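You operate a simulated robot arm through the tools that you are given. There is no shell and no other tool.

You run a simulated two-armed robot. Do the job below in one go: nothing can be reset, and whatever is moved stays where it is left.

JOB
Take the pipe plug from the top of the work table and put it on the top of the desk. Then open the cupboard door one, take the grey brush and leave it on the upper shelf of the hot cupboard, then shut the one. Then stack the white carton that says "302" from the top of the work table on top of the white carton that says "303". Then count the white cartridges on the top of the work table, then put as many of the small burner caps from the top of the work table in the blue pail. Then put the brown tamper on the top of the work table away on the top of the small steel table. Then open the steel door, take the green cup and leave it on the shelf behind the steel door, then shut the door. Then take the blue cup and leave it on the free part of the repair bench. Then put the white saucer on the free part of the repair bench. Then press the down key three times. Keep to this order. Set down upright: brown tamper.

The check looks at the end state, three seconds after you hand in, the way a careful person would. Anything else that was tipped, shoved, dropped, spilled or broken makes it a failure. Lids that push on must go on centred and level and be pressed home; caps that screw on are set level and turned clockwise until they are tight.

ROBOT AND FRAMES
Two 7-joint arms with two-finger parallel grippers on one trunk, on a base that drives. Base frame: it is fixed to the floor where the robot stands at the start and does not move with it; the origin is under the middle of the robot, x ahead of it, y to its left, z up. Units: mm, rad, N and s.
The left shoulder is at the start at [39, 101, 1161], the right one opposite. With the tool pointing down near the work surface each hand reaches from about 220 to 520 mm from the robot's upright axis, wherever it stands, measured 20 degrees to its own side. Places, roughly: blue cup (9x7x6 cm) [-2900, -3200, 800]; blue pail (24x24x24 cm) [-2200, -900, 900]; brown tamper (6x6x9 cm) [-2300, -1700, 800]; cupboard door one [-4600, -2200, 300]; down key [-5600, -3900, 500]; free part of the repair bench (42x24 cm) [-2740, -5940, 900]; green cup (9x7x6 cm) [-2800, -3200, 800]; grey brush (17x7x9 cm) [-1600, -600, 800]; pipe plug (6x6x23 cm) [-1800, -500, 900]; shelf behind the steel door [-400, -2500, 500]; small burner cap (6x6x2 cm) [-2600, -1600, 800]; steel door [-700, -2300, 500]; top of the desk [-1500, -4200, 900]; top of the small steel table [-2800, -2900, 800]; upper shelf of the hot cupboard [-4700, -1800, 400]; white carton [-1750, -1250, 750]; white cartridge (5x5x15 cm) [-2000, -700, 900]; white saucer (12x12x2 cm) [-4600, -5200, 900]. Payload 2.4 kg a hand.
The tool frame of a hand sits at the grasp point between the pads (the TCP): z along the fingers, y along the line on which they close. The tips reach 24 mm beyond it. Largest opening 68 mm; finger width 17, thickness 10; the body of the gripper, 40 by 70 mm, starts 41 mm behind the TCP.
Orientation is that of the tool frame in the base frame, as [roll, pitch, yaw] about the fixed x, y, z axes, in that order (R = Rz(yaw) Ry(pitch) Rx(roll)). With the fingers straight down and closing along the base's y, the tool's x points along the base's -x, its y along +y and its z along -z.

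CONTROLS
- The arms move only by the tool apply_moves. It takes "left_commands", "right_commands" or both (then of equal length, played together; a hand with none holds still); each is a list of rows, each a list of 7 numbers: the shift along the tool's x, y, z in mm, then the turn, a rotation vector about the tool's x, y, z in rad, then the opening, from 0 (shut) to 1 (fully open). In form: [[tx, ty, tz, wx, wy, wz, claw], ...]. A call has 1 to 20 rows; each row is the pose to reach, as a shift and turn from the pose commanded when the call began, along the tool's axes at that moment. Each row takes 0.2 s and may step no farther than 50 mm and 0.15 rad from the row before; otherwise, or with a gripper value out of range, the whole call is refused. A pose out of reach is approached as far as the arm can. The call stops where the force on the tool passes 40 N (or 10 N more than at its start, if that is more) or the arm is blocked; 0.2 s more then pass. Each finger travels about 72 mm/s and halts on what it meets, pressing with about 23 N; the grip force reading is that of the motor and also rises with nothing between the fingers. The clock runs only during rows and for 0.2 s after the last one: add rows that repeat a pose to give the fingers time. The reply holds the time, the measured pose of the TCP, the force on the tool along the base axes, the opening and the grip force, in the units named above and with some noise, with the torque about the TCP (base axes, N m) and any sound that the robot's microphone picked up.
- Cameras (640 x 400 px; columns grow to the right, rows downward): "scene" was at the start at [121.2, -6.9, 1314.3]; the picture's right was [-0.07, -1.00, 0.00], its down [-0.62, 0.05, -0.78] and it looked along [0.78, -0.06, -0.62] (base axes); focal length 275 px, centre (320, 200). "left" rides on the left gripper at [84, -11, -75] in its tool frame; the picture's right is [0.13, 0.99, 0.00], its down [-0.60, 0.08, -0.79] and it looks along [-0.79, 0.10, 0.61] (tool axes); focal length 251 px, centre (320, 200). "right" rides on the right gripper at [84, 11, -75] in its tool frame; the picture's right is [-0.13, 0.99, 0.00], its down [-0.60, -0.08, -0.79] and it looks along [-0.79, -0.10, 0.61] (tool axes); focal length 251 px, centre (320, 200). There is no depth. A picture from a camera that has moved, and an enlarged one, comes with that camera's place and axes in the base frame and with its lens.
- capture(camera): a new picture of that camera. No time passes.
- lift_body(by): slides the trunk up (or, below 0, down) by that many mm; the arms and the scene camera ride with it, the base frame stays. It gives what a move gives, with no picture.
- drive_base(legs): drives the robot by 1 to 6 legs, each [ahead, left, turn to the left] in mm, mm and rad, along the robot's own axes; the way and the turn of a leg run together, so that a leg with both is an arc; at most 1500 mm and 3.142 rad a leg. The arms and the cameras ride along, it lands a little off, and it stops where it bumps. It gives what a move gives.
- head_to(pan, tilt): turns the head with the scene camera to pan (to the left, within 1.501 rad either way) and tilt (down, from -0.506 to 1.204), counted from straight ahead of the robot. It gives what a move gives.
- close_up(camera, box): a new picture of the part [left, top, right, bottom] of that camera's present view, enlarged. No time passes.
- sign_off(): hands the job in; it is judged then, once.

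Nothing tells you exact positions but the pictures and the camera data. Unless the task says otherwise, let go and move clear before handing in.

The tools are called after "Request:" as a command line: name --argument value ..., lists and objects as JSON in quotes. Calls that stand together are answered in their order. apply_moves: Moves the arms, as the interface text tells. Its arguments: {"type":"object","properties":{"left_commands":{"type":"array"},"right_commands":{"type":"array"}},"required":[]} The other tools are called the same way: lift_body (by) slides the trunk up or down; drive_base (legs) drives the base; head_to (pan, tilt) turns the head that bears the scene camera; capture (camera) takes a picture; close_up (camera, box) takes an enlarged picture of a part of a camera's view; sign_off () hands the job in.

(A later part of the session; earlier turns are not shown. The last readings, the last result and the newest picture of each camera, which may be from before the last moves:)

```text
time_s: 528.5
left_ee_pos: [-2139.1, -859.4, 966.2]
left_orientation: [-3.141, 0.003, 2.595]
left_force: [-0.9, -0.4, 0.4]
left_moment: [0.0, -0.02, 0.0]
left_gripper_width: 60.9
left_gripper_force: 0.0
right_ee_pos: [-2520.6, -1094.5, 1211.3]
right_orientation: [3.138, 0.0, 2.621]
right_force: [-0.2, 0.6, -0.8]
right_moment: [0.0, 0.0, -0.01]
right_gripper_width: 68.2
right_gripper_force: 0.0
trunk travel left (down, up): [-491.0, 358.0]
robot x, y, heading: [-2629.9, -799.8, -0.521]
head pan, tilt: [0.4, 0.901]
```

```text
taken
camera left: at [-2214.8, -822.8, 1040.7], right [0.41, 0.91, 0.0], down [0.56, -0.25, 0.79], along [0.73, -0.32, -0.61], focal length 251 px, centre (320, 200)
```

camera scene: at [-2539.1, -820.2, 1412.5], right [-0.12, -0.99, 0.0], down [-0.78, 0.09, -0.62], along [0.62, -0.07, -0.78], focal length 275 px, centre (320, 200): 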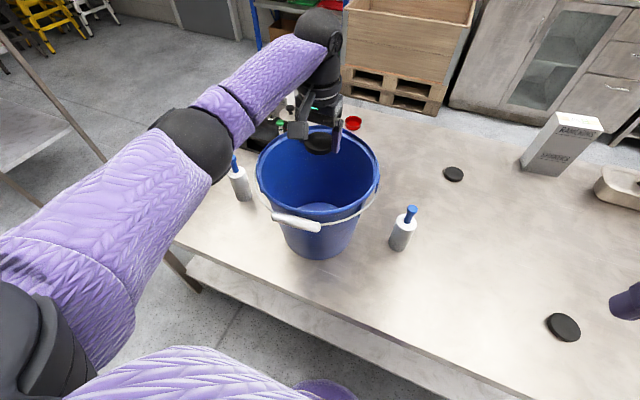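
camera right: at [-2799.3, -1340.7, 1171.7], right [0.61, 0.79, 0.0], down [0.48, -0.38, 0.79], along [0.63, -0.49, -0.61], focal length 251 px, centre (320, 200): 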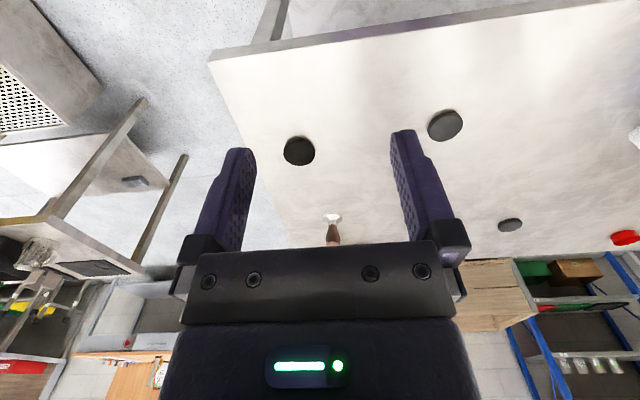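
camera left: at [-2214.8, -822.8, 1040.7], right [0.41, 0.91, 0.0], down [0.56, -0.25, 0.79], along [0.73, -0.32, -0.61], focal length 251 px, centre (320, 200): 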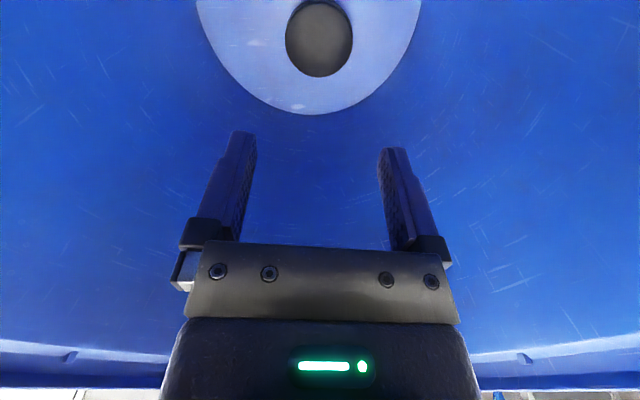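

The cap lies in the pail. I raise the hand and go for the second one (B).

Request:
apply_moves --left_commands '[[0, 0, -45, 0, 0, 0, 0.9], [0, 0, -90, 0, 0, 0, 0.9], [0, 0, -135, 0, 0, 0, 0.9], [0, 0, -180, 0, 0, 0, 1], [0, 0, -220, 0, 0, 0, 1]]'

Request:
drive_base --legs '[[-38, -564, 0]]'

Request:
lift_body --by -120

Request:
capture --camera "left"

```text
time_s: 529.7
left_ee_pos: [-2139.6, -856.7, 1184.8]
left_orientation: [3.141, 0.001, 2.595]
left_force: [0.5, 0.4, -0.1]
left_moment: [0.01, 0.02, 0.0]
left_gripper_width: 67.8
left_gripper_force: 0.0
right_ee_pos: [-2521.9, -1093.2, 1212.4]
right_orientation: [3.138, 0.001, 2.621]
right_force: [-0.6, 0.5, -0.2]
right_moment: [0.02, 0.0, -0.02]
right_gripper_width: 67.9
right_gripper_force: 0.0
trunk travel left (down, up): [-491.0, 358.0]
robot x, y, heading: [-2631.4, -799.6, -0.525]
head pan, tilt: [0.4, 0.901]
```

```text
time_s: 533.0
left_ee_pos: [-2460.5, -1338.9, 1183.1]
left_orientation: [-3.14, 0.0, 2.582]
left_force: [0.2, 0.8, 0.3]
left_moment: [0.03, 0.01, -0.01]
left_gripper_width: 68.0
left_gripper_force: 0.1
right_ee_pos: [-2845.9, -1570.3, 1212.1]
right_orientation: [3.139, 0.0, 2.608]
right_force: [0.1, 0.3, 0.0]
right_moment: [-0.03, 0.04, -0.02]
right_gripper_width: 68.0
right_gripper_force: 0.1
trunk travel left (down, up): [-491.0, 358.0]
robot x, y, heading: [-2952.1, -1273.2, -0.536]
head pan, tilt: [0.4, 0.901]
```

```text
time_s: 534.5
left_ee_pos: [-2460.5, -1338.5, 1063.6]
left_orientation: [-3.139, 0.003, 2.58]
left_force: [0.1, -0.4, -0.3]
left_moment: [0.0, 0.01, -0.02]
left_gripper_width: 68.0
left_gripper_force: 0.0
right_ee_pos: [-2845.3, -1570.5, 1092.8]
right_orientation: [3.139, 0.0, 2.607]
right_force: [-0.5, 0.2, 0.3]
right_moment: [0.01, 0.0, -0.01]
right_gripper_width: 67.9
right_gripper_force: 0.0
trunk travel left (down, up): [-371.0, 478.0]
robot x, y, heading: [-2951.4, -1274.1, -0.534]
head pan, tilt: [0.4, 0.901]
```

```text
taken
camera left: at [-2536.5, -1302.3, 1138.8], right [0.42, 0.91, 0.0], down [0.55, -0.25, 0.79], along [0.72, -0.33, -0.61], focal length 251 px, centre (320, 200)
```

left: 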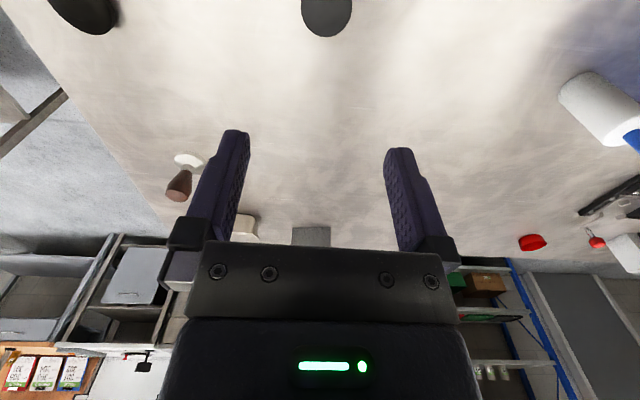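

Request:
apply_moves --left_commands '[[-3, 4, 45, 0, 0, 0, 1], [-5.5, 8, 90, 0, 0, 0, 1], [-5.5, 8, 135, 0, 0, 0, 1], [-5.5, 8, 180, 0, 0, 0, 1], [-5.5, 8, 194, 0, 0, 0, 1], [-5.5, 8, 194, 0, 0, 0, 1]]'

Request:
capture --camera "left"

```text
time_s: 535.9
left_ee_pos: [-2452.6, -1334.6, 869.3]
left_orientation: [-3.139, 0.002, 2.58]
left_force: [-0.2, 0.6, 0.0]
left_moment: [-0.01, 0.02, 0.01]
left_gripper_width: 67.9
left_gripper_force: 0.1
right_ee_pos: [-2845.2, -1569.7, 1091.6]
right_orientation: [3.139, 0.0, 2.607]
right_force: [-0.1, 0.2, -0.3]
right_moment: [0.0, 0.04, 0.01]
right_gripper_width: 67.6
right_gripper_force: 0.1
trunk travel left (down, up): [-371.0, 478.0]
robot x, y, heading: [-2952.4, -1278.0, -0.534]
head pan, tilt: [0.4, 0.901]
```

```text
taken
camera left: at [-2527.6, -1298.2, 944.5], right [0.42, 0.91, 0.0], down [0.55, -0.25, 0.79], along [0.72, -0.33, -0.61], focal length 251 px, centre (320, 200)
```

left: 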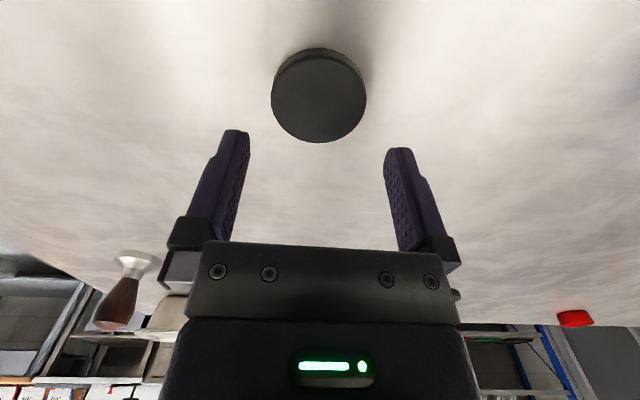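

Request:
apply_moves --left_commands '[[9, 0, 15, 0, 0, 0, 1], [9, 0, 32, 0, 0, 0, 1], [9, 0, 41.5, 0, 0, 0, 1], [9, 0, 41.5, 0, 0, 0, 0.7], [9, 0, 41.5, 0, 0, 0, 0.4], [9, 0, 41.5, 0, 0, 0, 0.3], [9, 0, 41.5, 0, 0, 0, 0.3]]'

Request:
capture --camera "left"

```text
time_s: 537.5
left_ee_pos: [-2455.8, -1329.7, 827.6]
left_orientation: [-3.141, 0.003, 2.584]
left_force: [-0.8, -1.0, 0.7]
left_moment: [0.0, -0.03, -0.02]
left_gripper_width: 55.0
left_gripper_force: 23.1
right_ee_pos: [-2844.1, -1569.2, 1093.3]
right_orientation: [3.138, 0.0, 2.605]
right_force: [0.1, 0.4, -0.9]
right_moment: [0.01, 0.0, 0.03]
right_gripper_width: 67.6
right_gripper_force: 0.0
trunk travel left (down, up): [-371.0, 478.0]
robot x, y, heading: [-2950.1, -1274.2, -0.536]
head pan, tilt: [0.4, 0.901]
```

```text
taken
camera left: at [-2533.0, -1293.9, 902.5], right [0.42, 0.91, 0.0], down [0.55, -0.25, 0.79], along [0.72, -0.33, -0.61], focal length 251 px, centre (320, 200)
```

left: 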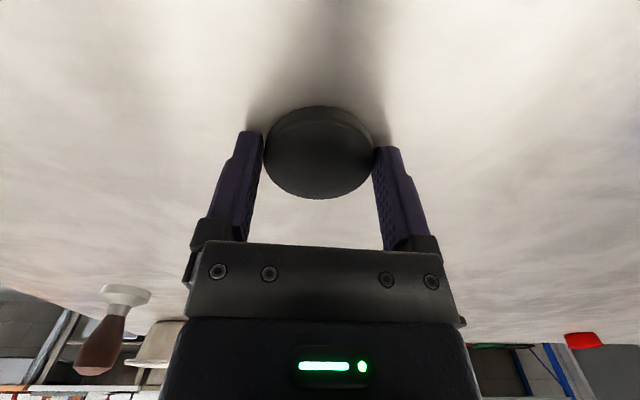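

Gripped. I lift it and carry it back over the pail.

Request:
apply_moves --left_commands '[[0, 0, -45, 0, 0, 0, 0.3], [0, 0, -90, 0, 0, 0, 0.3], [0, 0, -135, 0, 0, 0, 0.3], [0, 0, -180, 0, 0, 0, 0.3], [0, 0, -225, 0, 0, 0, 0.3], [0, 0, -240, 0, 0, 0, 0.3]]'

Request:
lift_body --by 120

Request:
drive_base --legs '[[22, 557, 0.012]]'

Request:
capture --camera "left"

Request:
capture --camera "scene"

```text
time_s: 538.9
left_ee_pos: [-2460.3, -1329.1, 1066.7]
left_orientation: [3.14, 0.002, 2.581]
left_force: [-0.1, 0.2, -1.1]
left_moment: [0.03, 0.03, 0.03]
left_gripper_width: 54.9
left_gripper_force: 22.3
right_ee_pos: [-2845.3, -1568.4, 1091.9]
right_orientation: [3.136, -0.002, 2.608]
right_force: [0.4, 0.9, 0.3]
right_moment: [0.02, 0.02, -0.01]
right_gripper_width: 68.2
right_gripper_force: 0.0
trunk travel left (down, up): [-371.0, 478.0]
robot x, y, heading: [-2952.2, -1274.3, -0.535]
head pan, tilt: [0.4, 0.901]
```

```text
time_s: 540.4
left_ee_pos: [-2458.9, -1330.5, 1187.8]
left_orientation: [-3.141, 0.002, 2.581]
left_force: [0.0, 1.2, -0.9]
left_moment: [0.0, 0.0, 0.0]
left_gripper_width: 54.7
left_gripper_force: 22.9
right_ee_pos: [-2844.6, -1569.4, 1212.4]
right_orientation: [3.138, -0.003, 2.609]
right_force: [-0.3, 0.0, -0.3]
right_moment: [0.0, 0.0, -0.02]
right_gripper_width: 68.2
right_gripper_force: 0.2
trunk travel left (down, up): [-491.0, 358.0]
robot x, y, heading: [-2950.0, -1273.0, -0.536]
head pan, tilt: [0.4, 0.901]
```

```text
time_s: 543.5
left_ee_pos: [-2165.6, -866.1, 1186.4]
left_orientation: [-3.14, 0.002, 2.593]
left_force: [0.8, 0.1, -1.9]
left_moment: [0.03, 0.01, 0.0]
left_gripper_width: 54.7
left_gripper_force: 23.2
right_ee_pos: [-2548.2, -1111.0, 1211.3]
right_orientation: [3.139, 0.001, 2.619]
right_force: [-0.4, -0.1, 0.7]
right_moment: [0.03, 0.01, -0.01]
right_gripper_width: 68.3
right_gripper_force: 0.0
trunk travel left (down, up): [-491.0, 358.0]
robot x, y, heading: [-2658.3, -814.3, -0.527]
head pan, tilt: [0.4, 0.901]
```

```text
taken
camera left: at [-2241.5, -830.3, 1262.9], right [0.41, 0.91, 0.0], down [0.56, -0.25, 0.79], along [0.72, -0.33, -0.61], focal length 251 px, centre (320, 200)
```

left: 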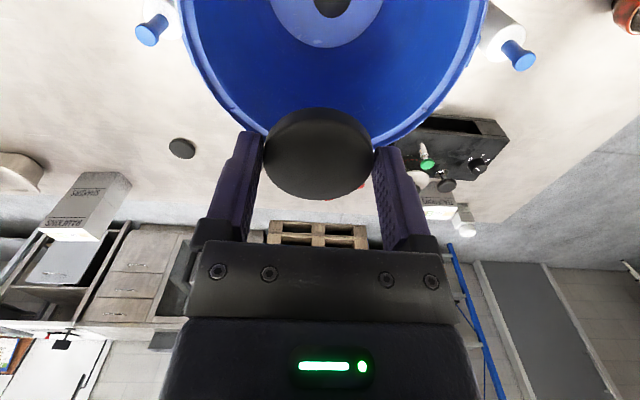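

```text
taken
camera scene: at [-2566.2, -836.4, 1412.4], right [-0.12, -0.99, 0.0], down [-0.78, 0.1, -0.62], along [0.62, -0.08, -0.78], focal length 275 px, centre (320, 200)
```

scene: 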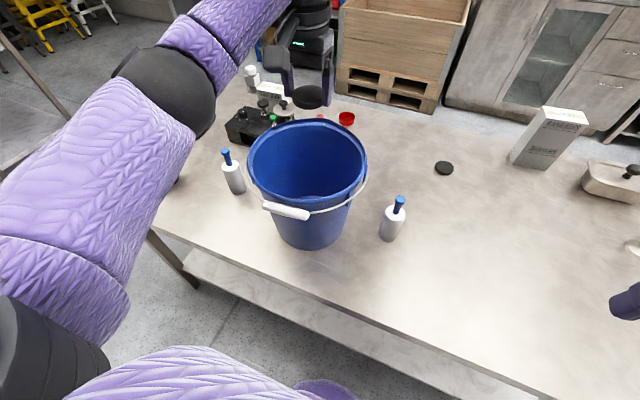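

Request:
apply_moves --left_commands '[[-18, 28, 0, 0, 0, 0, 0.3], [-18, 28, 45, 0, 0, 0, 0.3], [-18, 28, 90, 0, 0, 0, 0.3], [-18, 28, 135, 0, 0, 0, 0.3], [-18, 28, 180, 0, 0, 0, 0.3], [-18, 28, 215, 0, 0, 0, 0.3], [-18, 28, 220, 0, 0, 0, 0.3], [-18, 28, 220, 0, 0, 0, 0.9], [-18, 28, 220, 0, 0, 0, 0.9], [-18, 28, 220, 0, 0, 0, 0.9]]'

Request:
capture --camera "left"

```text
time_s: 545.7
left_ee_pos: [-2142.5, -849.7, 970.6]
left_orientation: [-3.14, 0.003, 2.589]
left_force: [-0.4, 0.7, -0.6]
left_moment: [0.01, -0.02, -0.01]
left_gripper_width: 61.2
left_gripper_force: 0.0
left hand out of reach, approached as far as the arm can: row 6, 7, 8, 9, 10
right_ee_pos: [-2549.7, -1109.8, 1212.4]
right_orientation: [3.139, 0.002, 2.619]
right_force: [0.0, 0.4, 0.2]
right_moment: [0.03, -0.01, -0.01]
right_gripper_width: 68.3
right_gripper_force: 0.1
trunk travel left (down, up): [-491.0, 358.0]
robot x, y, heading: [-2656.6, -819.9, -0.52]
head pan, tilt: [0.4, 0.901]
```

```text
taken
camera left: at [-2219.0, -813.9, 1045.9], right [0.41, 0.91, 0.0], down [0.55, -0.25, 0.79], along [0.72, -0.33, -0.61], focal length 251 px, centre (320, 200)
```

left: 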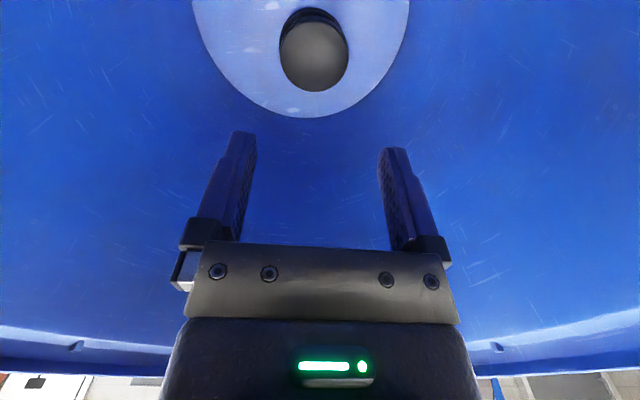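

Both caps lie in the pail. I raise the hand, then drive to the gap at the table's left end and turn to face along the table for the tamper.

Request:
apply_moves --left_commands '[[0, -8, -45, 0, 0, 0, 0.9], [0, -8, -90, 0, 0, 0, 0.9], [0, -8, -135, 0, 0, 0, 0.9], [0, -8, -180, 0, 0, 0, 1], [0, -8, -220, 0, 0, 0, 1]]'

Request:
drive_base --legs '[[-130, 0, 0], [0, -1130, 0]]'

```text
time_s: 546.9
left_ee_pos: [-2144.5, -854.5, 1190.8]
left_orientation: [-3.141, -0.001, 2.592]
left_force: [-0.1, 0.0, -0.2]
left_moment: [0.01, -0.01, 0.01]
left_gripper_width: 68.1
left_gripper_force: 0.1
right_ee_pos: [-2549.8, -1110.6, 1212.8]
right_orientation: [3.138, 0.0, 2.619]
right_force: [-0.1, 0.0, -0.2]
right_moment: [0.0, -0.01, 0.0]
right_gripper_width: 68.3
right_gripper_force: 0.1
trunk travel left (down, up): [-491.0, 358.0]
robot x, y, heading: [-2661.0, -817.4, -0.521]
head pan, tilt: [0.4, 0.901]
```

```text
time_s: 553.6
left_ee_pos: [-2820.3, -1775.5, 1190.0]
left_orientation: [-3.14, 0.001, 2.599]
left_force: [-0.3, 0.3, 0.6]
left_moment: [0.04, 0.01, 0.0]
left_gripper_width: 68.2
left_gripper_force: 0.0
right_ee_pos: [-3222.8, -2034.9, 1213.1]
right_orientation: [3.137, -0.001, 2.628]
right_force: [-0.1, -0.7, -0.3]
right_moment: [-0.02, -0.01, -0.04]
right_gripper_width: 67.7
right_gripper_force: 0.1
trunk travel left (down, up): [-491.0, 358.0]
robot x, y, heading: [-3338.7, -1743.3, -0.511]
head pan, tilt: [0.4, 0.901]
```

Request:
drive_base --legs '[[0, 0, 1.558]]'

Request:
head_to --pan -0.5 --tilt 0.7

Request:
capture --camera "scene"

```text
time_s: 557.8
left_ee_pos: [-3307.6, -1225.7, 1191.4]
left_orientation: [-3.138, 0.002, -2.103]
left_force: [0.2, -0.5, 0.2]
left_moment: [-0.01, 0.01, -0.02]
left_gripper_width: 68.2
left_gripper_force: 0.1
right_ee_pos: [-3044.7, -1626.3, 1212.3]
right_orientation: [3.138, 0.0, -2.075]
right_force: [0.2, 1.0, -0.9]
right_moment: [0.01, 0.01, -0.01]
right_gripper_width: 68.0
right_gripper_force: 0.2
trunk travel left (down, up): [-491.0, 358.0]
robot x, y, heading: [-3331.0, -1740.6, 1.068]
head pan, tilt: [0.4, 0.901]
```

```text
time_s: 559.0
left_ee_pos: [-3308.0, -1227.4, 1189.9]
left_orientation: [-3.139, 0.001, -2.101]
left_force: [0.2, -0.2, 0.6]
left_moment: [0.03, -0.05, 0.0]
left_gripper_width: 68.0
left_gripper_force: 0.1
right_ee_pos: [-3045.0, -1625.9, 1212.5]
right_orientation: [3.139, -0.002, -2.076]
right_force: [0.4, -0.2, 1.4]
right_moment: [0.03, 0.03, -0.01]
right_gripper_width: 68.1
right_gripper_force: 0.0
trunk travel left (down, up): [-491.0, 358.0]
robot x, y, heading: [-3333.3, -1743.2, 1.063]
head pan, tilt: [-0.499, 0.7]
```

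```text
taken
camera scene: at [-3254.4, -1678.7, 1428.6], right [0.54, -0.84, 0.0], down [-0.54, -0.35, -0.76], along [0.64, 0.41, -0.64], focal length 275 px, centre (320, 200)
```

scene: 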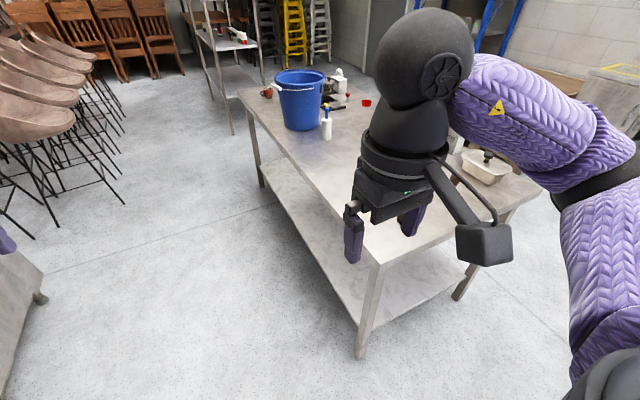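

I bring the right hand to a comfortable pose (forward and lower), then move sideways into the gap.

Request:
apply_moves --right_commands '[[-35, 0, 30, 0, 0, 0, 1], [-70, 0, 60, 0, 0, 0, 1], [-105, 0, 90, 0, 0, 0, 1], [-140, 10, 120, 0, 0, 0, 1], [-150, 20, 150, 0, 0, 0, 1]]'

Request:
drive_base --legs '[[60, 0, -0.016], [0, -690, 0]]'

Request:
capture --camera "scene"

Request:
capture --camera "right"

```text
time_s: 560.2
left_ee_pos: [-3307.9, -1226.7, 1189.5]
left_orientation: [-3.137, 0.002, -2.102]
left_force: [0.0, -0.2, -0.1]
left_moment: [0.01, -0.01, 0.02]
left_gripper_width: 68.0
left_gripper_force: 0.1
right_ee_pos: [-2988.6, -1486.8, 1061.1]
right_orientation: [3.137, 0.001, -2.072]
right_force: [-0.8, 0.1, -0.4]
right_moment: [0.0, -0.01, -0.03]
right_gripper_width: 68.1
right_gripper_force: 0.0
trunk travel left (down, up): [-491.0, 358.0]
robot x, y, heading: [-3332.6, -1744.0, 1.07]
head pan, tilt: [-0.499, 0.7]
```

```text
time_s: 564.7
left_ee_pos: [-2652.3, -1527.7, 1191.2]
left_orientation: [-3.14, 0.001, -2.112]
left_force: [0.0, 0.2, -0.2]
left_moment: [0.01, -0.02, 0.02]
left_gripper_width: 67.9
left_gripper_force: 0.0
right_ee_pos: [-2333.4, -1793.0, 1060.3]
right_orientation: [3.138, 0.0, -2.087]
right_force: [0.5, -0.9, -0.2]
right_moment: [0.0, 0.01, -0.02]
right_gripper_width: 68.0
right_gripper_force: 0.0
trunk travel left (down, up): [-491.0, 358.0]
robot x, y, heading: [-2688.1, -2042.4, 1.055]
head pan, tilt: [-0.499, 0.7]
```

```text
taken
camera scene: at [-2602.7, -1980.7, 1428.6], right [0.53, -0.85, 0.0], down [-0.55, -0.34, -0.76], along [0.65, 0.4, -0.64], focal length 275 px, centre (320, 200)
```

scene: 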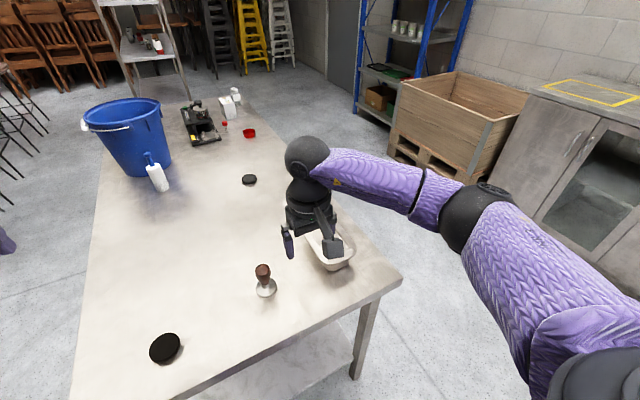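

```text
taken
camera right: at [-2385.9, -1859.7, 1137.3], right [-0.8, 0.6, 0.0], down [0.37, 0.49, 0.79], along [0.47, 0.63, -0.61], focal length 251 px, centre (320, 200)
```

right: 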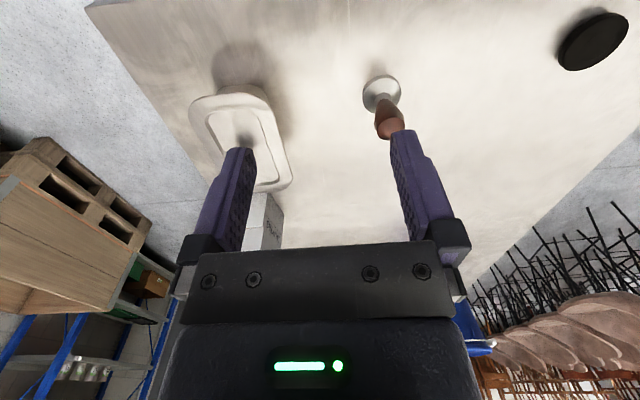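

The tamper stands at about (-2346, -1663). I move closer, lower the trunk and bring the right hand over it.

Request:
drive_base --legs '[[80, 0, 0]]'

Request:
lift_body --by -120

Request:
capture --camera "right"

```text
time_s: 565.8
left_ee_pos: [-2611.8, -1456.6, 1190.4]
left_orientation: [-3.139, 0.002, -2.114]
left_force: [0.2, 0.4, -0.4]
left_moment: [-0.01, 0.01, 0.02]
left_gripper_width: 68.1
left_gripper_force: 0.1
right_ee_pos: [-2295.0, -1720.4, 1061.2]
right_orientation: [3.138, -0.002, -2.086]
right_force: [-0.5, -0.7, 0.3]
right_moment: [0.02, -0.01, 0.0]
right_gripper_width: 68.1
right_gripper_force: 0.0
trunk travel left (down, up): [-491.0, 358.0]
robot x, y, heading: [-2643.3, -1969.1, 1.057]
head pan, tilt: [-0.499, 0.7]
```

```text
time_s: 567.3
left_ee_pos: [-2611.9, -1457.4, 1069.4]
left_orientation: [-3.138, 0.003, -2.114]
left_force: [-0.4, 0.4, -0.9]
left_moment: [0.01, 0.02, -0.05]
left_gripper_width: 68.1
left_gripper_force: 0.1
right_ee_pos: [-2296.2, -1721.9, 941.9]
right_orientation: [3.138, 0.0, -2.086]
right_force: [0.3, 0.4, -0.4]
right_moment: [0.0, -0.01, 0.0]
right_gripper_width: 67.9
right_gripper_force: 0.1
trunk travel left (down, up): [-371.0, 478.0]
robot x, y, heading: [-2645.6, -1974.2, 1.056]
head pan, tilt: [-0.499, 0.7]
```

```text
taken
camera right: at [-2346.7, -1789.0, 1017.6], right [-0.8, 0.6, 0.0], down [0.37, 0.49, 0.79], along [0.47, 0.64, -0.61], focal length 251 px, centre (320, 200)
```

right: 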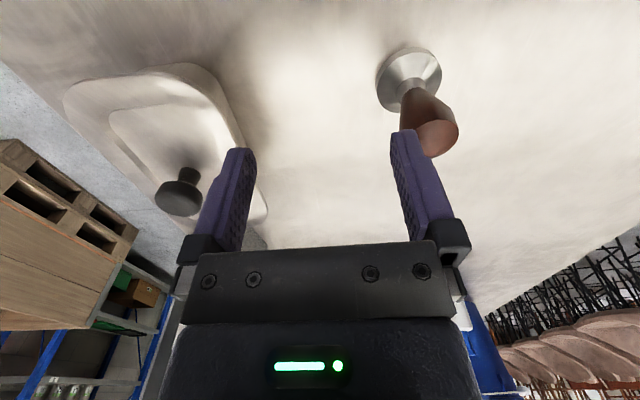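

Request:
apply_moves --right_commands '[[-10, 35, -15, 0, 0, 0, 1], [-28.4, 73.6, -15, 0, 0, 0, 1], [-28.4, 73.6, 5, 0, 0, 0, 1], [-28.4, 73.6, 5, 0, 0, 0, 1]]'

Request:
capture --camera "right"

```text
time_s: 568.3
left_ee_pos: [-2611.7, -1457.5, 1069.8]
left_orientation: [-3.14, 0.002, -2.114]
left_force: [-0.7, -0.2, 0.3]
left_moment: [-0.02, 0.0, 0.02]
left_gripper_width: 68.1
left_gripper_force: 0.1
right_ee_pos: [-2345.3, -1661.7, 939.3]
right_orientation: [3.137, 0.001, -2.087]
right_force: [0.1, 0.5, 0.1]
right_moment: [0.03, 0.02, 0.02]
right_gripper_width: 68.2
right_gripper_force: 0.0
trunk travel left (down, up): [-371.0, 478.0]
robot x, y, heading: [-2643.0, -1971.0, 1.058]
head pan, tilt: [-0.499, 0.7]
```

```text
taken
camera right: at [-2397.0, -1728.5, 1014.6], right [-0.8, 0.6, 0.0], down [0.37, 0.49, 0.79], along [0.47, 0.64, -0.61], focal length 251 px, centre (320, 200)
```

right: 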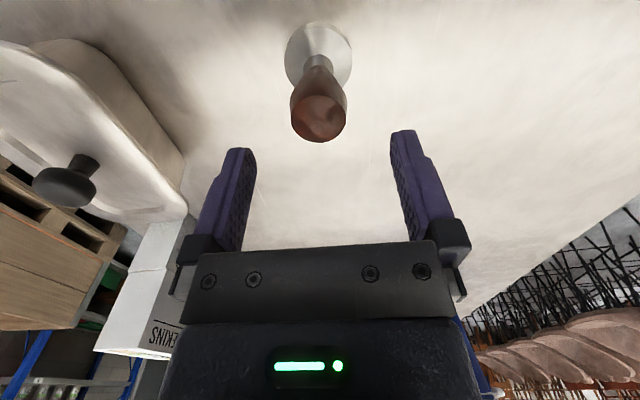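

Centred over the handle. I lower and grip it.

Request:
apply_moves --right_commands '[[1, 1, 30, 0, 0, 0, 1], [1, 1, 55, 0, 0, 0, 1], [1, 1, 70, 0, 0, 0, 1], [1, 1, 70, 0, 0, 0, 0.6], [1, 1, 70, 0, 0, 0, 0.3], [1, 1, 70, 0, 0, 0, 0.1], [1, 1, 70, 0, 0, 0, 0.1]]'

Request:
capture --camera "right"

```text
time_s: 569.9
left_ee_pos: [-2611.6, -1457.1, 1069.1]
left_orientation: [-3.141, 0.003, -2.112]
left_force: [-0.4, 0.6, 0.3]
left_moment: [0.03, 0.0, -0.01]
left_gripper_width: 67.8
left_gripper_force: 0.1
right_ee_pos: [-2346.6, -1662.9, 867.0]
right_orientation: [3.138, -0.001, -2.084]
right_force: [1.1, -0.2, -0.1]
right_moment: [0.01, -0.04, -0.03]
right_gripper_width: 37.4
right_gripper_force: 22.9
trunk travel left (down, up): [-371.0, 478.0]
robot x, y, heading: [-2646.3, -1973.1, 1.059]
head pan, tilt: [-0.499, 0.7]
```

```text
taken
camera right: at [-2398.7, -1728.9, 943.4], right [-0.8, 0.6, 0.0], down [0.37, 0.49, 0.79], along [0.47, 0.63, -0.61], focal length 251 px, centre (320, 200)
```

right: 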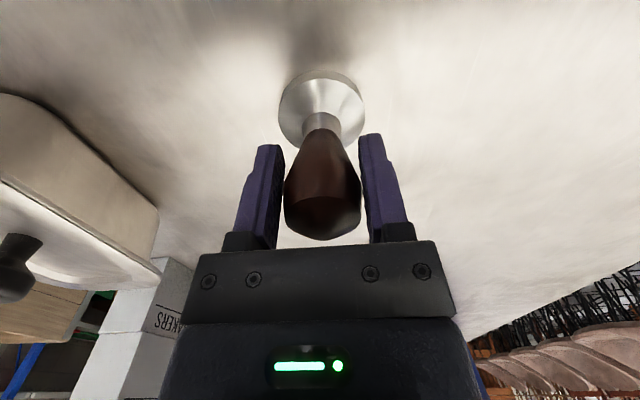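

The tamper is gripped by its handle. I lift it and side-step out of the gap into the corridor.

Request:
lift_body --by 160

Request:
capture --camera "right"

Request:
drive_base --legs '[[-60, 0, 0], [0, -1030, 0]]'

```text
time_s: 571.7
left_ee_pos: [-2612.6, -1456.3, 1229.1]
left_orientation: [-3.14, 0.002, -2.111]
left_force: [4.6, 0.0, -2.3]
left_moment: [0.13, 0.32, 0.41]
left_gripper_width: 68.1
left_gripper_force: 0.1
right_ee_pos: [-2345.8, -1660.2, 1026.7]
right_orientation: [3.137, -0.002, -2.086]
right_force: [0.0, -0.1, -2.1]
right_moment: [-0.01, 0.0, -0.03]
right_gripper_width: 37.4
right_gripper_force: 22.7
trunk travel left (down, up): [-531.0, 318.0]
robot x, y, heading: [-2641.5, -1973.8, 1.058]
head pan, tilt: [-0.499, 0.7]
```

```text
taken
camera right: at [-2398.0, -1728.0, 1102.3], right [-0.8, 0.6, 0.0], down [0.37, 0.49, 0.79], along [0.47, 0.63, -0.61], focal length 251 px, centre (320, 200)
```

right: 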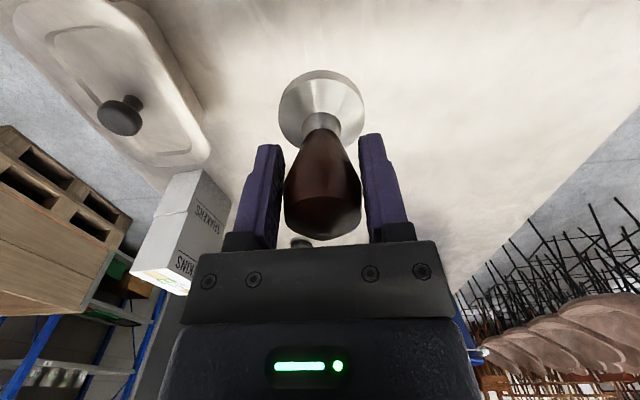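

```text
time_s: 577.5
left_ee_pos: [-1763.3, -1996.3, 1230.1]
left_orientation: [-3.14, 0.003, -2.087]
left_force: [4.3, 3.0, -2.1]
left_moment: [0.01, 0.23, 0.31]
left_gripper_width: 67.8
left_gripper_force: 0.1
right_ee_pos: [-1491.2, -2194.8, 1027.2]
right_orientation: [3.138, -0.001, -2.057]
right_force: [1.0, -0.7, -2.6]
right_moment: [-0.02, -0.02, 0.02]
right_gripper_width: 37.2
right_gripper_force: 23.3
trunk travel left (down, up): [-531.0, 318.0]
robot x, y, heading: [-1785.3, -2513.3, 1.084]
head pan, tilt: [-0.499, 0.7]
```

I lower the left hand to a relaxed pose (it is brushing its own forearm).

Request:
apply_moves --left_commands '[[0, 0, 40, 0, 0, 0, 1], [0, 0, 80, 0, 0, 0, 1], [15, -15, 115, 0, 0, 0, 1], [35, -30, 145, 0, 0, 0, 1], [55, -45, 170, 0, 0, 0, 1], [60, -55, 190, 0, 0, 0, 1], [60, -55, 190, 0, 0, 0, 1]]'

Request:
drive_base --legs '[[0, 0, 1.534]]'

Request:
head_to --pan 0.6 --tilt 0.7

Request:
capture --camera "scene"

```text
time_s: 579.1
left_ee_pos: [-1744.0, -2074.6, 1040.0]
left_orientation: [-3.139, 0.001, -2.087]
left_force: [0.9, -0.3, -0.7]
left_moment: [0.03, 0.02, 0.02]
left_gripper_width: 67.9
left_gripper_force: 0.1
right_ee_pos: [-1493.2, -2193.7, 1026.6]
right_orientation: [3.139, 0.001, -2.059]
right_force: [-0.3, -0.6, -3.1]
right_moment: [-0.02, -0.01, 0.03]
right_gripper_width: 36.9
right_gripper_force: 23.3
trunk travel left (down, up): [-531.0, 318.0]
robot x, y, heading: [-1780.6, -2511.3, 1.077]
head pan, tilt: [-0.499, 0.7]
```

```text
time_s: 583.3
left_ee_pos: [-2218.5, -2455.4, 1040.6]
left_orientation: [-3.14, 0.003, -0.559]
left_force: [-0.8, -0.9, -0.5]
left_moment: [0.01, -0.01, -0.03]
left_gripper_width: 67.9
left_gripper_force: 0.1
right_ee_pos: [-2090.5, -2208.8, 1026.2]
right_orientation: [3.139, -0.002, -0.533]
right_force: [0.4, 0.8, -2.7]
right_moment: [0.0, -0.03, 0.02]
right_gripper_width: 37.0
right_gripper_force: 22.8
trunk travel left (down, up): [-531.0, 318.0]
robot x, y, heading: [-1785.1, -2513.1, 2.607]
head pan, tilt: [-0.499, 0.7]
```

```text
time_s: 584.6
left_ee_pos: [-2219.9, -2455.0, 1039.6]
left_orientation: [-3.138, 0.001, -0.559]
left_force: [-0.3, 0.3, 0.2]
left_moment: [-0.02, -0.01, -0.04]
left_gripper_width: 68.0
left_gripper_force: 0.1
right_ee_pos: [-2090.4, -2209.1, 1026.8]
right_orientation: [3.138, -0.001, -0.533]
right_force: [0.5, 0.2, -3.5]
right_moment: [-0.02, -0.03, 0.03]
right_gripper_width: 36.7
right_gripper_force: 23.2
trunk travel left (down, up): [-531.0, 318.0]
robot x, y, heading: [-1782.2, -2512.4, 2.605]
head pan, tilt: [0.6, 0.7]
```

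```text
taken
camera scene: at [-1884.6, -2510.0, 1468.7], right [-0.07, 1.0, 0.0], down [0.64, 0.04, -0.76], along [-0.76, -0.05, -0.64], focal length 275 px, centre (320, 200)
```

scene: 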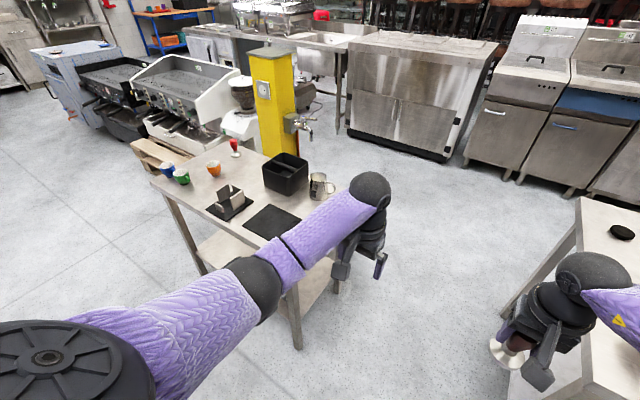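

The small steel table carries cups, a holder, a mat, a black box and a jug. I drive along to face it and look for a free spot.

Request:
drive_base --legs '[[-40, 900, 0.01]]'

Request:
head_to --pan -0.05 --tilt 0.75

Request:
capture --camera "scene"

```text
time_s: 589.3
left_ee_pos: [-2633.6, -3241.5, 1039.6]
left_orientation: [-3.139, 0.001, -0.554]
left_force: [-0.2, 0.5, -0.8]
left_moment: [-0.01, 0.01, 0.0]
left_gripper_width: 68.0
left_gripper_force: 0.0
right_ee_pos: [-2504.3, -2993.8, 1025.7]
right_orientation: [3.139, -0.003, -0.528]
right_force: [0.5, -0.2, -3.5]
right_moment: [-0.01, -0.02, -0.02]
right_gripper_width: 36.9
right_gripper_force: 23.0
trunk travel left (down, up): [-531.0, 318.0]
robot x, y, heading: [-2197.0, -3297.9, 2.615]
head pan, tilt: [0.6, 0.7]
```

```text
time_s: 590.3
left_ee_pos: [-2632.3, -3240.4, 1040.1]
left_orientation: [-3.139, 0.002, -0.555]
left_force: [0.4, -0.1, 0.6]
left_moment: [-0.02, -0.02, 0.0]
left_gripper_width: 68.1
left_gripper_force: 0.0
right_ee_pos: [-2504.1, -2993.3, 1026.8]
right_orientation: [3.137, -0.002, -0.528]
right_force: [-1.0, 0.4, -2.7]
right_moment: [-0.02, -0.04, 0.03]
right_gripper_width: 36.6
right_gripper_force: 23.3
trunk travel left (down, up): [-531.0, 318.0]
robot x, y, heading: [-2196.2, -3297.5, 2.614]
head pan, tilt: [-0.051, 0.75]
```

```text
taken
camera scene: at [-2281.8, -3243.2, 1464.5], right [0.55, 0.84, 0.0], down [0.57, -0.37, -0.73], along [-0.61, 0.4, -0.68], focal length 275 px, centre (320, 200)
```

scene: 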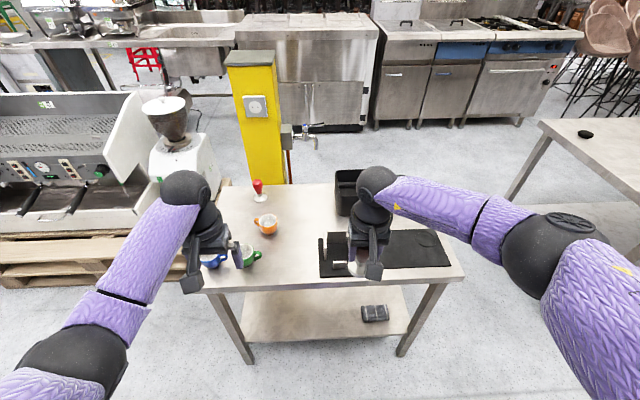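

There is a free spot in the middle of the table's front half. I move so the right hand is over it.

Request:
drive_base --legs '[[190, 200, 0.004]]'

Request:
capture --camera "scene"

Request:
capture --camera "right"

```text
time_s: 592.2
left_ee_pos: [-2900.4, -3322.9, 1039.9]
left_orientation: [-3.14, 0.001, -0.547]
left_force: [0.2, 0.9, -0.1]
left_moment: [0.03, 0.02, 0.02]
left_gripper_width: 68.0
left_gripper_force: 0.0
right_ee_pos: [-2773.0, -3075.1, 1027.4]
right_orientation: [3.139, -0.002, -0.521]
right_force: [-0.1, -0.1, -2.9]
right_moment: [0.0, -0.01, -0.02]
right_gripper_width: 36.7
right_gripper_force: 22.8
trunk travel left (down, up): [-531.0, 318.0]
robot x, y, heading: [-2463.9, -3375.4, 2.618]
head pan, tilt: [-0.051, 0.75]
```

```text
taken
camera scene: at [-2549.9, -3322.7, 1464.4], right [0.54, 0.84, 0.0], down [0.57, -0.37, -0.73], along [-0.61, 0.4, -0.68], focal length 275 px, centre (320, 200)
```

scene: 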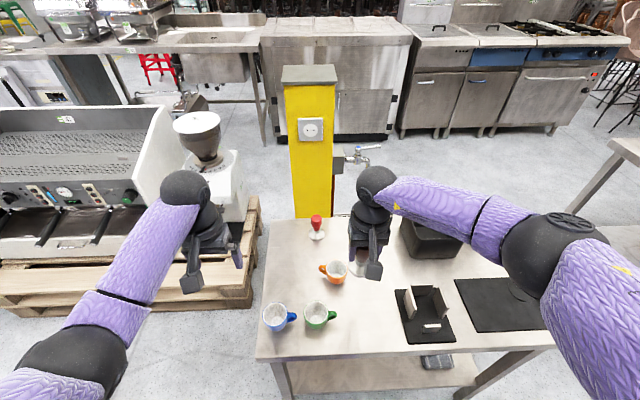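

```text
taken
camera right: at [-2707.6, -3125.0, 1102.4], right [-0.61, -0.8, 0.0], down [-0.48, 0.37, 0.79], along [-0.63, 0.48, -0.61], focal length 251 px, centre (320, 200)
```

right: 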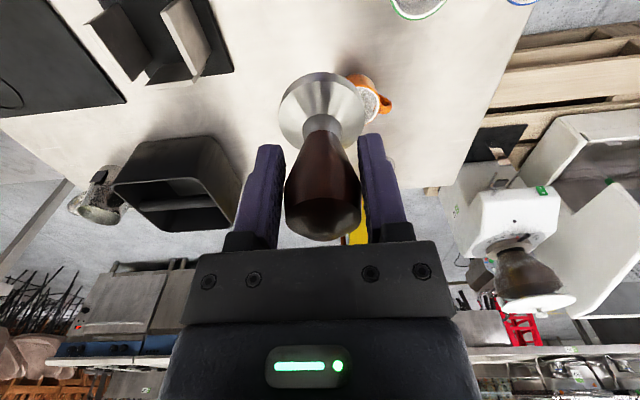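

I shift the tamper to the free spot, lower the trunk, then feel down with the arm.

Request:
apply_moves --right_commands '[[12, -16, 0, 0, 0, 0, 0.1], [25.5, -31.9, 0, 0, 0, 0, 0.1], [25.5, -31.9, 0, 0, 0, 0, 0.1]]'

Request:
lift_body --by -115

Request:
capture --camera "right"

Request:
capture --camera "scene"

```text
time_s: 593.0
left_ee_pos: [-2900.3, -3323.5, 1040.7]
left_orientation: [-3.142, 0.003, -0.549]
left_force: [-0.1, -0.6, -0.2]
left_moment: [0.02, 0.02, -0.01]
left_gripper_width: 68.0
left_gripper_force: 0.1
right_ee_pos: [-2736.9, -3059.8, 1026.8]
right_orientation: [3.139, -0.002, -0.521]
right_force: [0.3, -0.2, -2.9]
right_moment: [-0.03, 0.0, 0.0]
right_gripper_width: 36.4
right_gripper_force: 23.0
trunk travel left (down, up): [-531.0, 318.0]
robot x, y, heading: [-2463.6, -3377.9, 2.615]
head pan, tilt: [-0.051, 0.75]
```

```text
time_s: 594.5
left_ee_pos: [-2900.2, -3323.1, 925.4]
left_orientation: [-3.139, 0.002, -0.549]
left_force: [1.3, -0.7, -0.1]
left_moment: [-0.01, -0.01, 0.0]
left_gripper_width: 68.2
left_gripper_force: 0.0
right_ee_pos: [-2735.9, -3059.1, 912.6]
right_orientation: [3.137, 0.0, -0.521]
right_force: [-0.3, -0.2, -3.4]
right_moment: [0.01, -0.03, 0.01]
right_gripper_width: 36.7
right_gripper_force: 22.9
trunk travel left (down, up): [-416.0, 433.0]
robot x, y, heading: [-2464.3, -3375.7, 2.621]
head pan, tilt: [-0.051, 0.75]
```

```text
taken
camera right: at [-2668.9, -3109.8, 987.6], right [-0.61, -0.8, 0.0], down [-0.48, 0.37, 0.79], along [-0.63, 0.48, -0.61], focal length 251 px, centre (320, 200)
```

right: 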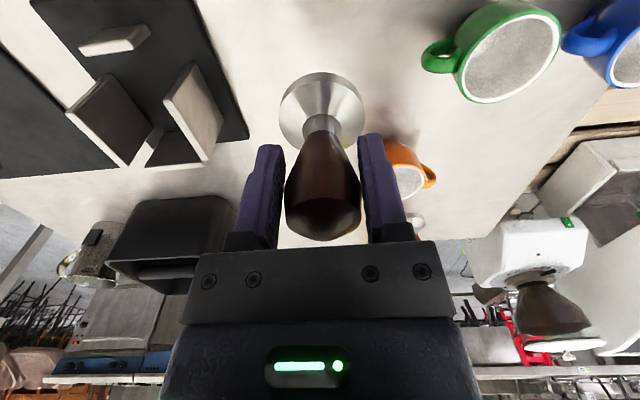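

```text
taken
camera scene: at [-2558.8, -3316.9, 1349.0], right [0.54, 0.84, 0.0], down [0.57, -0.37, -0.73], along [-0.61, 0.4, -0.68], focal length 275 px, centre (320, 200)
```

scene: 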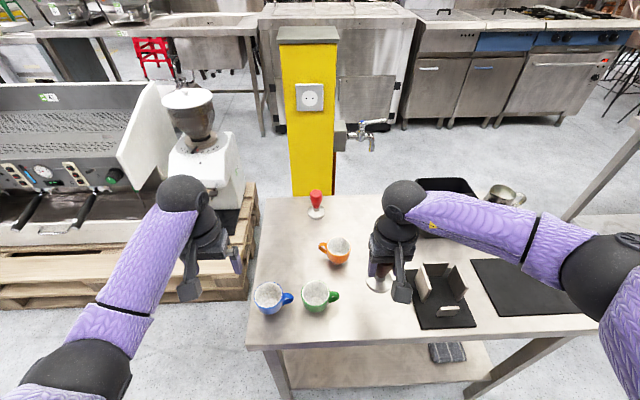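

Request:
apply_moves --right_commands '[[0, 12, 15, 0, 0, 0, 0.1], [0, 12, 28, 0, 0, 0, 0.1], [0, 12, 36, 0, 0, 0, 0.1], [0, 12, 40, 0, 0, 0, 0.1], [0, 12, 42, 0, 0, 0, 0.1], [0, 12, 44, 0, 0, 0, 0.1], [0, 12, 46, 0, 0, 0, 0.1], [0, 12, 48, 0, 0, 0, 0.1]]'

```text
time_s: 596.3
left_ee_pos: [-2899.9, -3322.6, 924.5]
left_orientation: [-3.14, 0.002, -0.548]
left_force: [-0.2, 0.0, 0.1]
left_moment: [0.01, 0.0, 0.01]
left_gripper_width: 68.1
left_gripper_force: 0.1
right_ee_pos: [-2743.1, -3071.2, 863.2]
right_orientation: [3.138, 0.0, -0.519]
right_force: [-0.7, -0.3, -2.8]
right_moment: [0.02, 0.01, -0.02]
right_gripper_width: 36.7
right_gripper_force: 22.9
trunk travel left (down, up): [-416.0, 433.0]
robot x, y, heading: [-2460.8, -3372.2, 2.62]
head pan, tilt: [-0.051, 0.75]
```

Request:
apply_moves --right_commands '[[0, 0, 3, 0, 0, 0, 0.1], [0, 0, 6, 0, 0, 0, 0.1], [0, 0, 9, 0, 0, 0, 0.1], [0, 0, 12, 0, 0, 0, 0.1], [0, 0, 15, 0, 0, 0, 0.1], [0, 0, 18, 0, 0, 0, 0.1]]'

Request:
close_up --camera "scene" --box '[320, 220, 480, 320]'

```text
time_s: 597.7
left_ee_pos: [-2898.4, -3322.1, 924.9]
left_orientation: [-3.141, 0.001, -0.547]
left_force: [-0.7, 0.9, 0.3]
left_moment: [-0.04, 0.0, -0.01]
left_gripper_width: 68.2
left_gripper_force: 0.0
right_ee_pos: [-2741.2, -3071.6, 844.5]
right_orientation: [3.139, -0.001, -0.521]
right_force: [0.2, -0.1, -3.6]
right_moment: [-0.03, -0.05, 0.0]
right_gripper_width: 36.4
right_gripper_force: 23.2
trunk travel left (down, up): [-416.0, 433.0]
robot x, y, heading: [-2460.2, -3377.2, 2.626]
head pan, tilt: [-0.051, 0.75]
```

```text
4.00 times, centred on (400, 270) of scene
camera zoom: at [-2559.0, -3316.8, 1348.9], right [0.54, 0.84, 0.0], down [0.57, -0.37, -0.73], along [-0.61, 0.4, -0.68], focal length 1102 px, centre (0, -80)
```

zoom: 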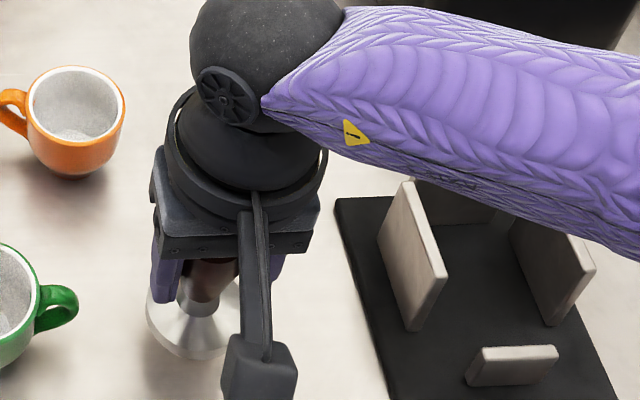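

No contact yet; I continue down.

Request:
apply_moves --right_commands '[[0, 0, 3, 0, 0, 0, 0.1], [0, 0, 6, 0, 0, 0, 0.1], [0, 0, 9, 0, 0, 0, 0.1], [0, 0, 12, 0, 0, 0, 0.1], [0, 0, 15, 0, 0, 0, 0.1], [0, 0, 18, 0, 0, 0, 0.1], [0, 0, 21, 0, 0, 0, 0.1], [0, 0, 24, 0, 0, 0, 0.1]]'

```text
time_s: 599.5
left_ee_pos: [-2900.2, -3322.2, 924.4]
left_orientation: [-3.14, 0.002, -0.548]
left_force: [-0.3, 0.6, -1.1]
left_moment: [0.0, -0.02, -0.04]
left_gripper_width: 68.2
left_gripper_force: 0.1
right_ee_pos: [-2741.6, -3070.0, 821.8]
right_orientation: [3.139, 0.0, -0.52]
right_force: [0.0, -0.4, -3.4]
right_moment: [-0.02, -0.04, 0.04]
right_gripper_width: 36.2
right_gripper_force: 23.0
trunk travel left (down, up): [-416.0, 433.0]
robot x, y, heading: [-2464.1, -3378.1, 2.623]
head pan, tilt: [-0.051, 0.75]
```

Request:
close_up --camera "scene" --box '[320, 220, 480, 320]'

Request:
apply_moves --right_commands '[[0, 0, 3, 0, 0, 0, 0.1], [0, 0, 6, 0, 0, 0, 0.1], [0, 0, 9, 0, 0, 0, 0.1], [0, 0, 12, 0, 0, 0, 0.1], [0, 0, 15, 0, 0, 0, 0.1], [0, 0, 18, 0, 0, 0, 0.1]]'

```text
4.00 times, centred on (400, 270) of scene
camera zoom: at [-2559.0, -3316.8, 1348.9], right [0.54, 0.84, 0.0], down [0.57, -0.37, -0.73], along [-0.61, 0.4, -0.68], focal length 1102 px, centre (0, -80)
```

zoom: 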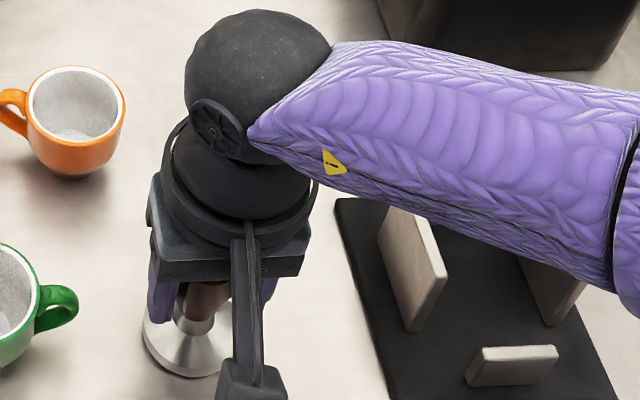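

```text
time_s: 600.9
left_ee_pos: [-2899.3, -3324.5, 926.7]
left_orientation: [-3.138, 0.006, -0.549]
left_force: [-0.1, 0.8, 1.0]
left_moment: [0.01, 0.01, -0.03]
left_gripper_width: 68.1
left_gripper_force: 0.0
right_ee_pos: [-2741.2, -3071.8, 804.1]
right_orientation: [3.136, 0.003, -0.52]
right_force: [7.8, -4.8, 22.0]
right_moment: [0.16, 0.29, 0.02]
right_gripper_width: 33.9
right_gripper_force: 23.0
trunk travel left (down, up): [-416.0, 433.0]
robot x, y, heading: [-2462.9, -3377.4, 2.625]
head pan, tilt: [-0.051, 0.75]
```

Contact, the tamper stands on the table. I ease off and open.

Request:
apply_moves --right_commands '[[0, 0, -2, 0, 0, 0, 0.1], [0, 0, -3, 0, 0, 0, 0.1]]'

Request:
apply_moves --right_commands '[[0, 0, 0, 0, 0, 0, 0.55], [0, 0, 0, 0, 0, 0, 0.7], [0, 0, 0, 0, 0, 0, 1], [0, 0, 0, 0, 0, 0, 1]]'

Request:
capture --camera "right"

```text
time_s: 601.5
left_ee_pos: [-2900.2, -3322.7, 924.9]
left_orientation: [-3.14, 0.001, -0.546]
left_force: [0.0, 0.7, -0.5]
left_moment: [0.01, -0.01, -0.01]
left_gripper_width: 68.0
left_gripper_force: 0.0
right_ee_pos: [-2741.4, -3070.8, 805.9]
right_orientation: [3.139, -0.003, -0.519]
right_force: [-0.4, -0.5, -3.3]
right_moment: [-0.01, -0.02, 0.01]
right_gripper_width: 34.1
right_gripper_force: 23.3
trunk travel left (down, up): [-416.0, 433.0]
robot x, y, heading: [-2463.6, -3376.9, 2.623]
head pan, tilt: [-0.051, 0.75]
```

```text
time_s: 602.5
left_ee_pos: [-2900.7, -3322.7, 924.5]
left_orientation: [-3.14, 0.001, -0.55]
left_force: [0.6, -0.8, 0.1]
left_moment: [-0.02, 0.02, 0.02]
left_gripper_width: 67.9
left_gripper_force: 0.0
right_ee_pos: [-2741.8, -3070.3, 806.8]
right_orientation: [3.138, 0.0, -0.52]
right_force: [0.3, 0.1, -1.3]
right_moment: [0.01, 0.0, -0.01]
right_gripper_width: 68.1
right_gripper_force: 0.0
trunk travel left (down, up): [-416.0, 433.0]
robot x, y, heading: [-2461.7, -3372.4, 2.619]
head pan, tilt: [-0.051, 0.75]
```

```text
taken
camera right: at [-2675.2, -3120.4, 883.1], right [-0.61, -0.8, 0.0], down [-0.48, 0.37, 0.79], along [-0.63, 0.48, -0.61], focal length 251 px, centre (320, 200)
```

right: 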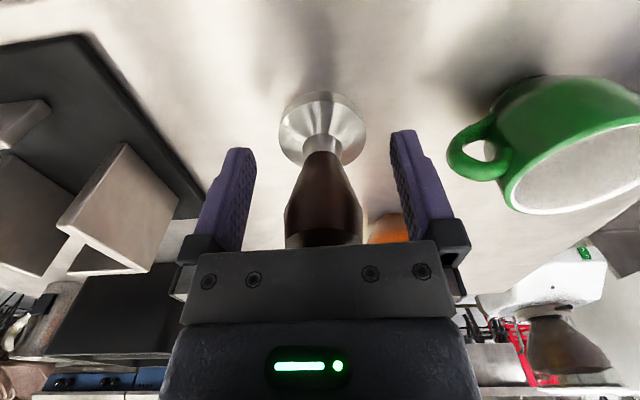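

The tamper stands upright by itself. I raise the hand straight up.

Request:
apply_moves --right_commands '[[0, 0, -30, 0, 0, 0, 1], [0, 0, -70, 0, 0, 0, 1], [0, 0, -115, 0, 0, 0, 1], [0, 0, -160, 0, 0, 0, 1]]'

Request:
capture --camera "right"

Request:
capture --camera "scene"

```text
time_s: 603.5
left_ee_pos: [-2899.7, -3322.7, 924.7]
left_orientation: [-3.14, 0.001, -0.549]
left_force: [0.7, -0.4, 1.5]
left_moment: [0.03, 0.03, -0.04]
left_gripper_width: 68.1
left_gripper_force: 0.0
right_ee_pos: [-2743.5, -3070.7, 967.0]
right_orientation: [3.139, -0.001, -0.519]
right_force: [0.5, -0.4, 0.0]
right_moment: [-0.02, -0.05, -0.03]
right_gripper_width: 68.0
right_gripper_force: 0.0
trunk travel left (down, up): [-416.0, 433.0]
robot x, y, heading: [-2461.2, -3374.9, 2.625]
head pan, tilt: [-0.051, 0.75]
```

```text
taken
camera right: at [-2677.2, -3119.8, 1042.2], right [-0.61, -0.8, 0.0], down [-0.48, 0.37, 0.79], along [-0.63, 0.48, -0.61], focal length 251 px, centre (320, 200)
```

right: 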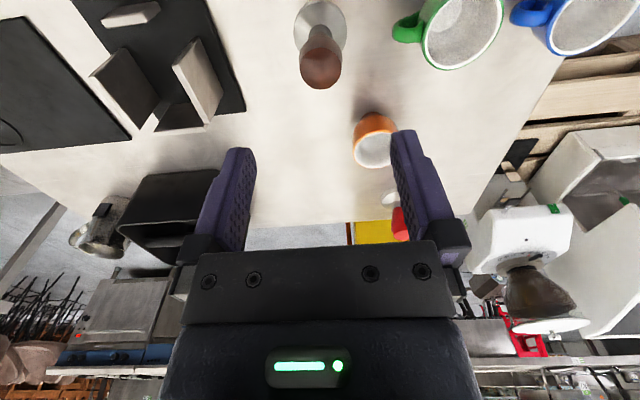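

```text
taken
camera scene: at [-2558.7, -3317.0, 1349.0], right [0.54, 0.84, 0.0], down [0.57, -0.37, -0.73], along [-0.61, 0.4, -0.68], focal length 275 px, centre (320, 200)
```

scene: 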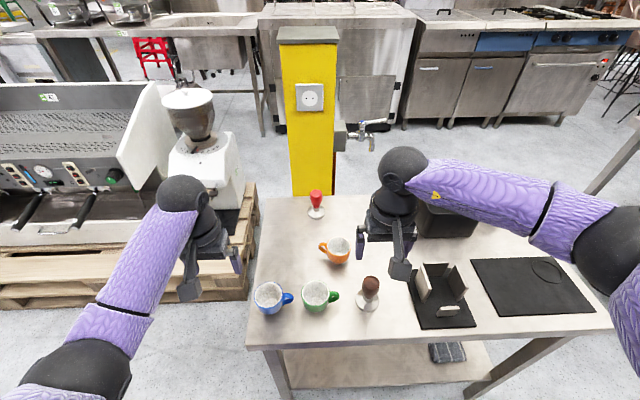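

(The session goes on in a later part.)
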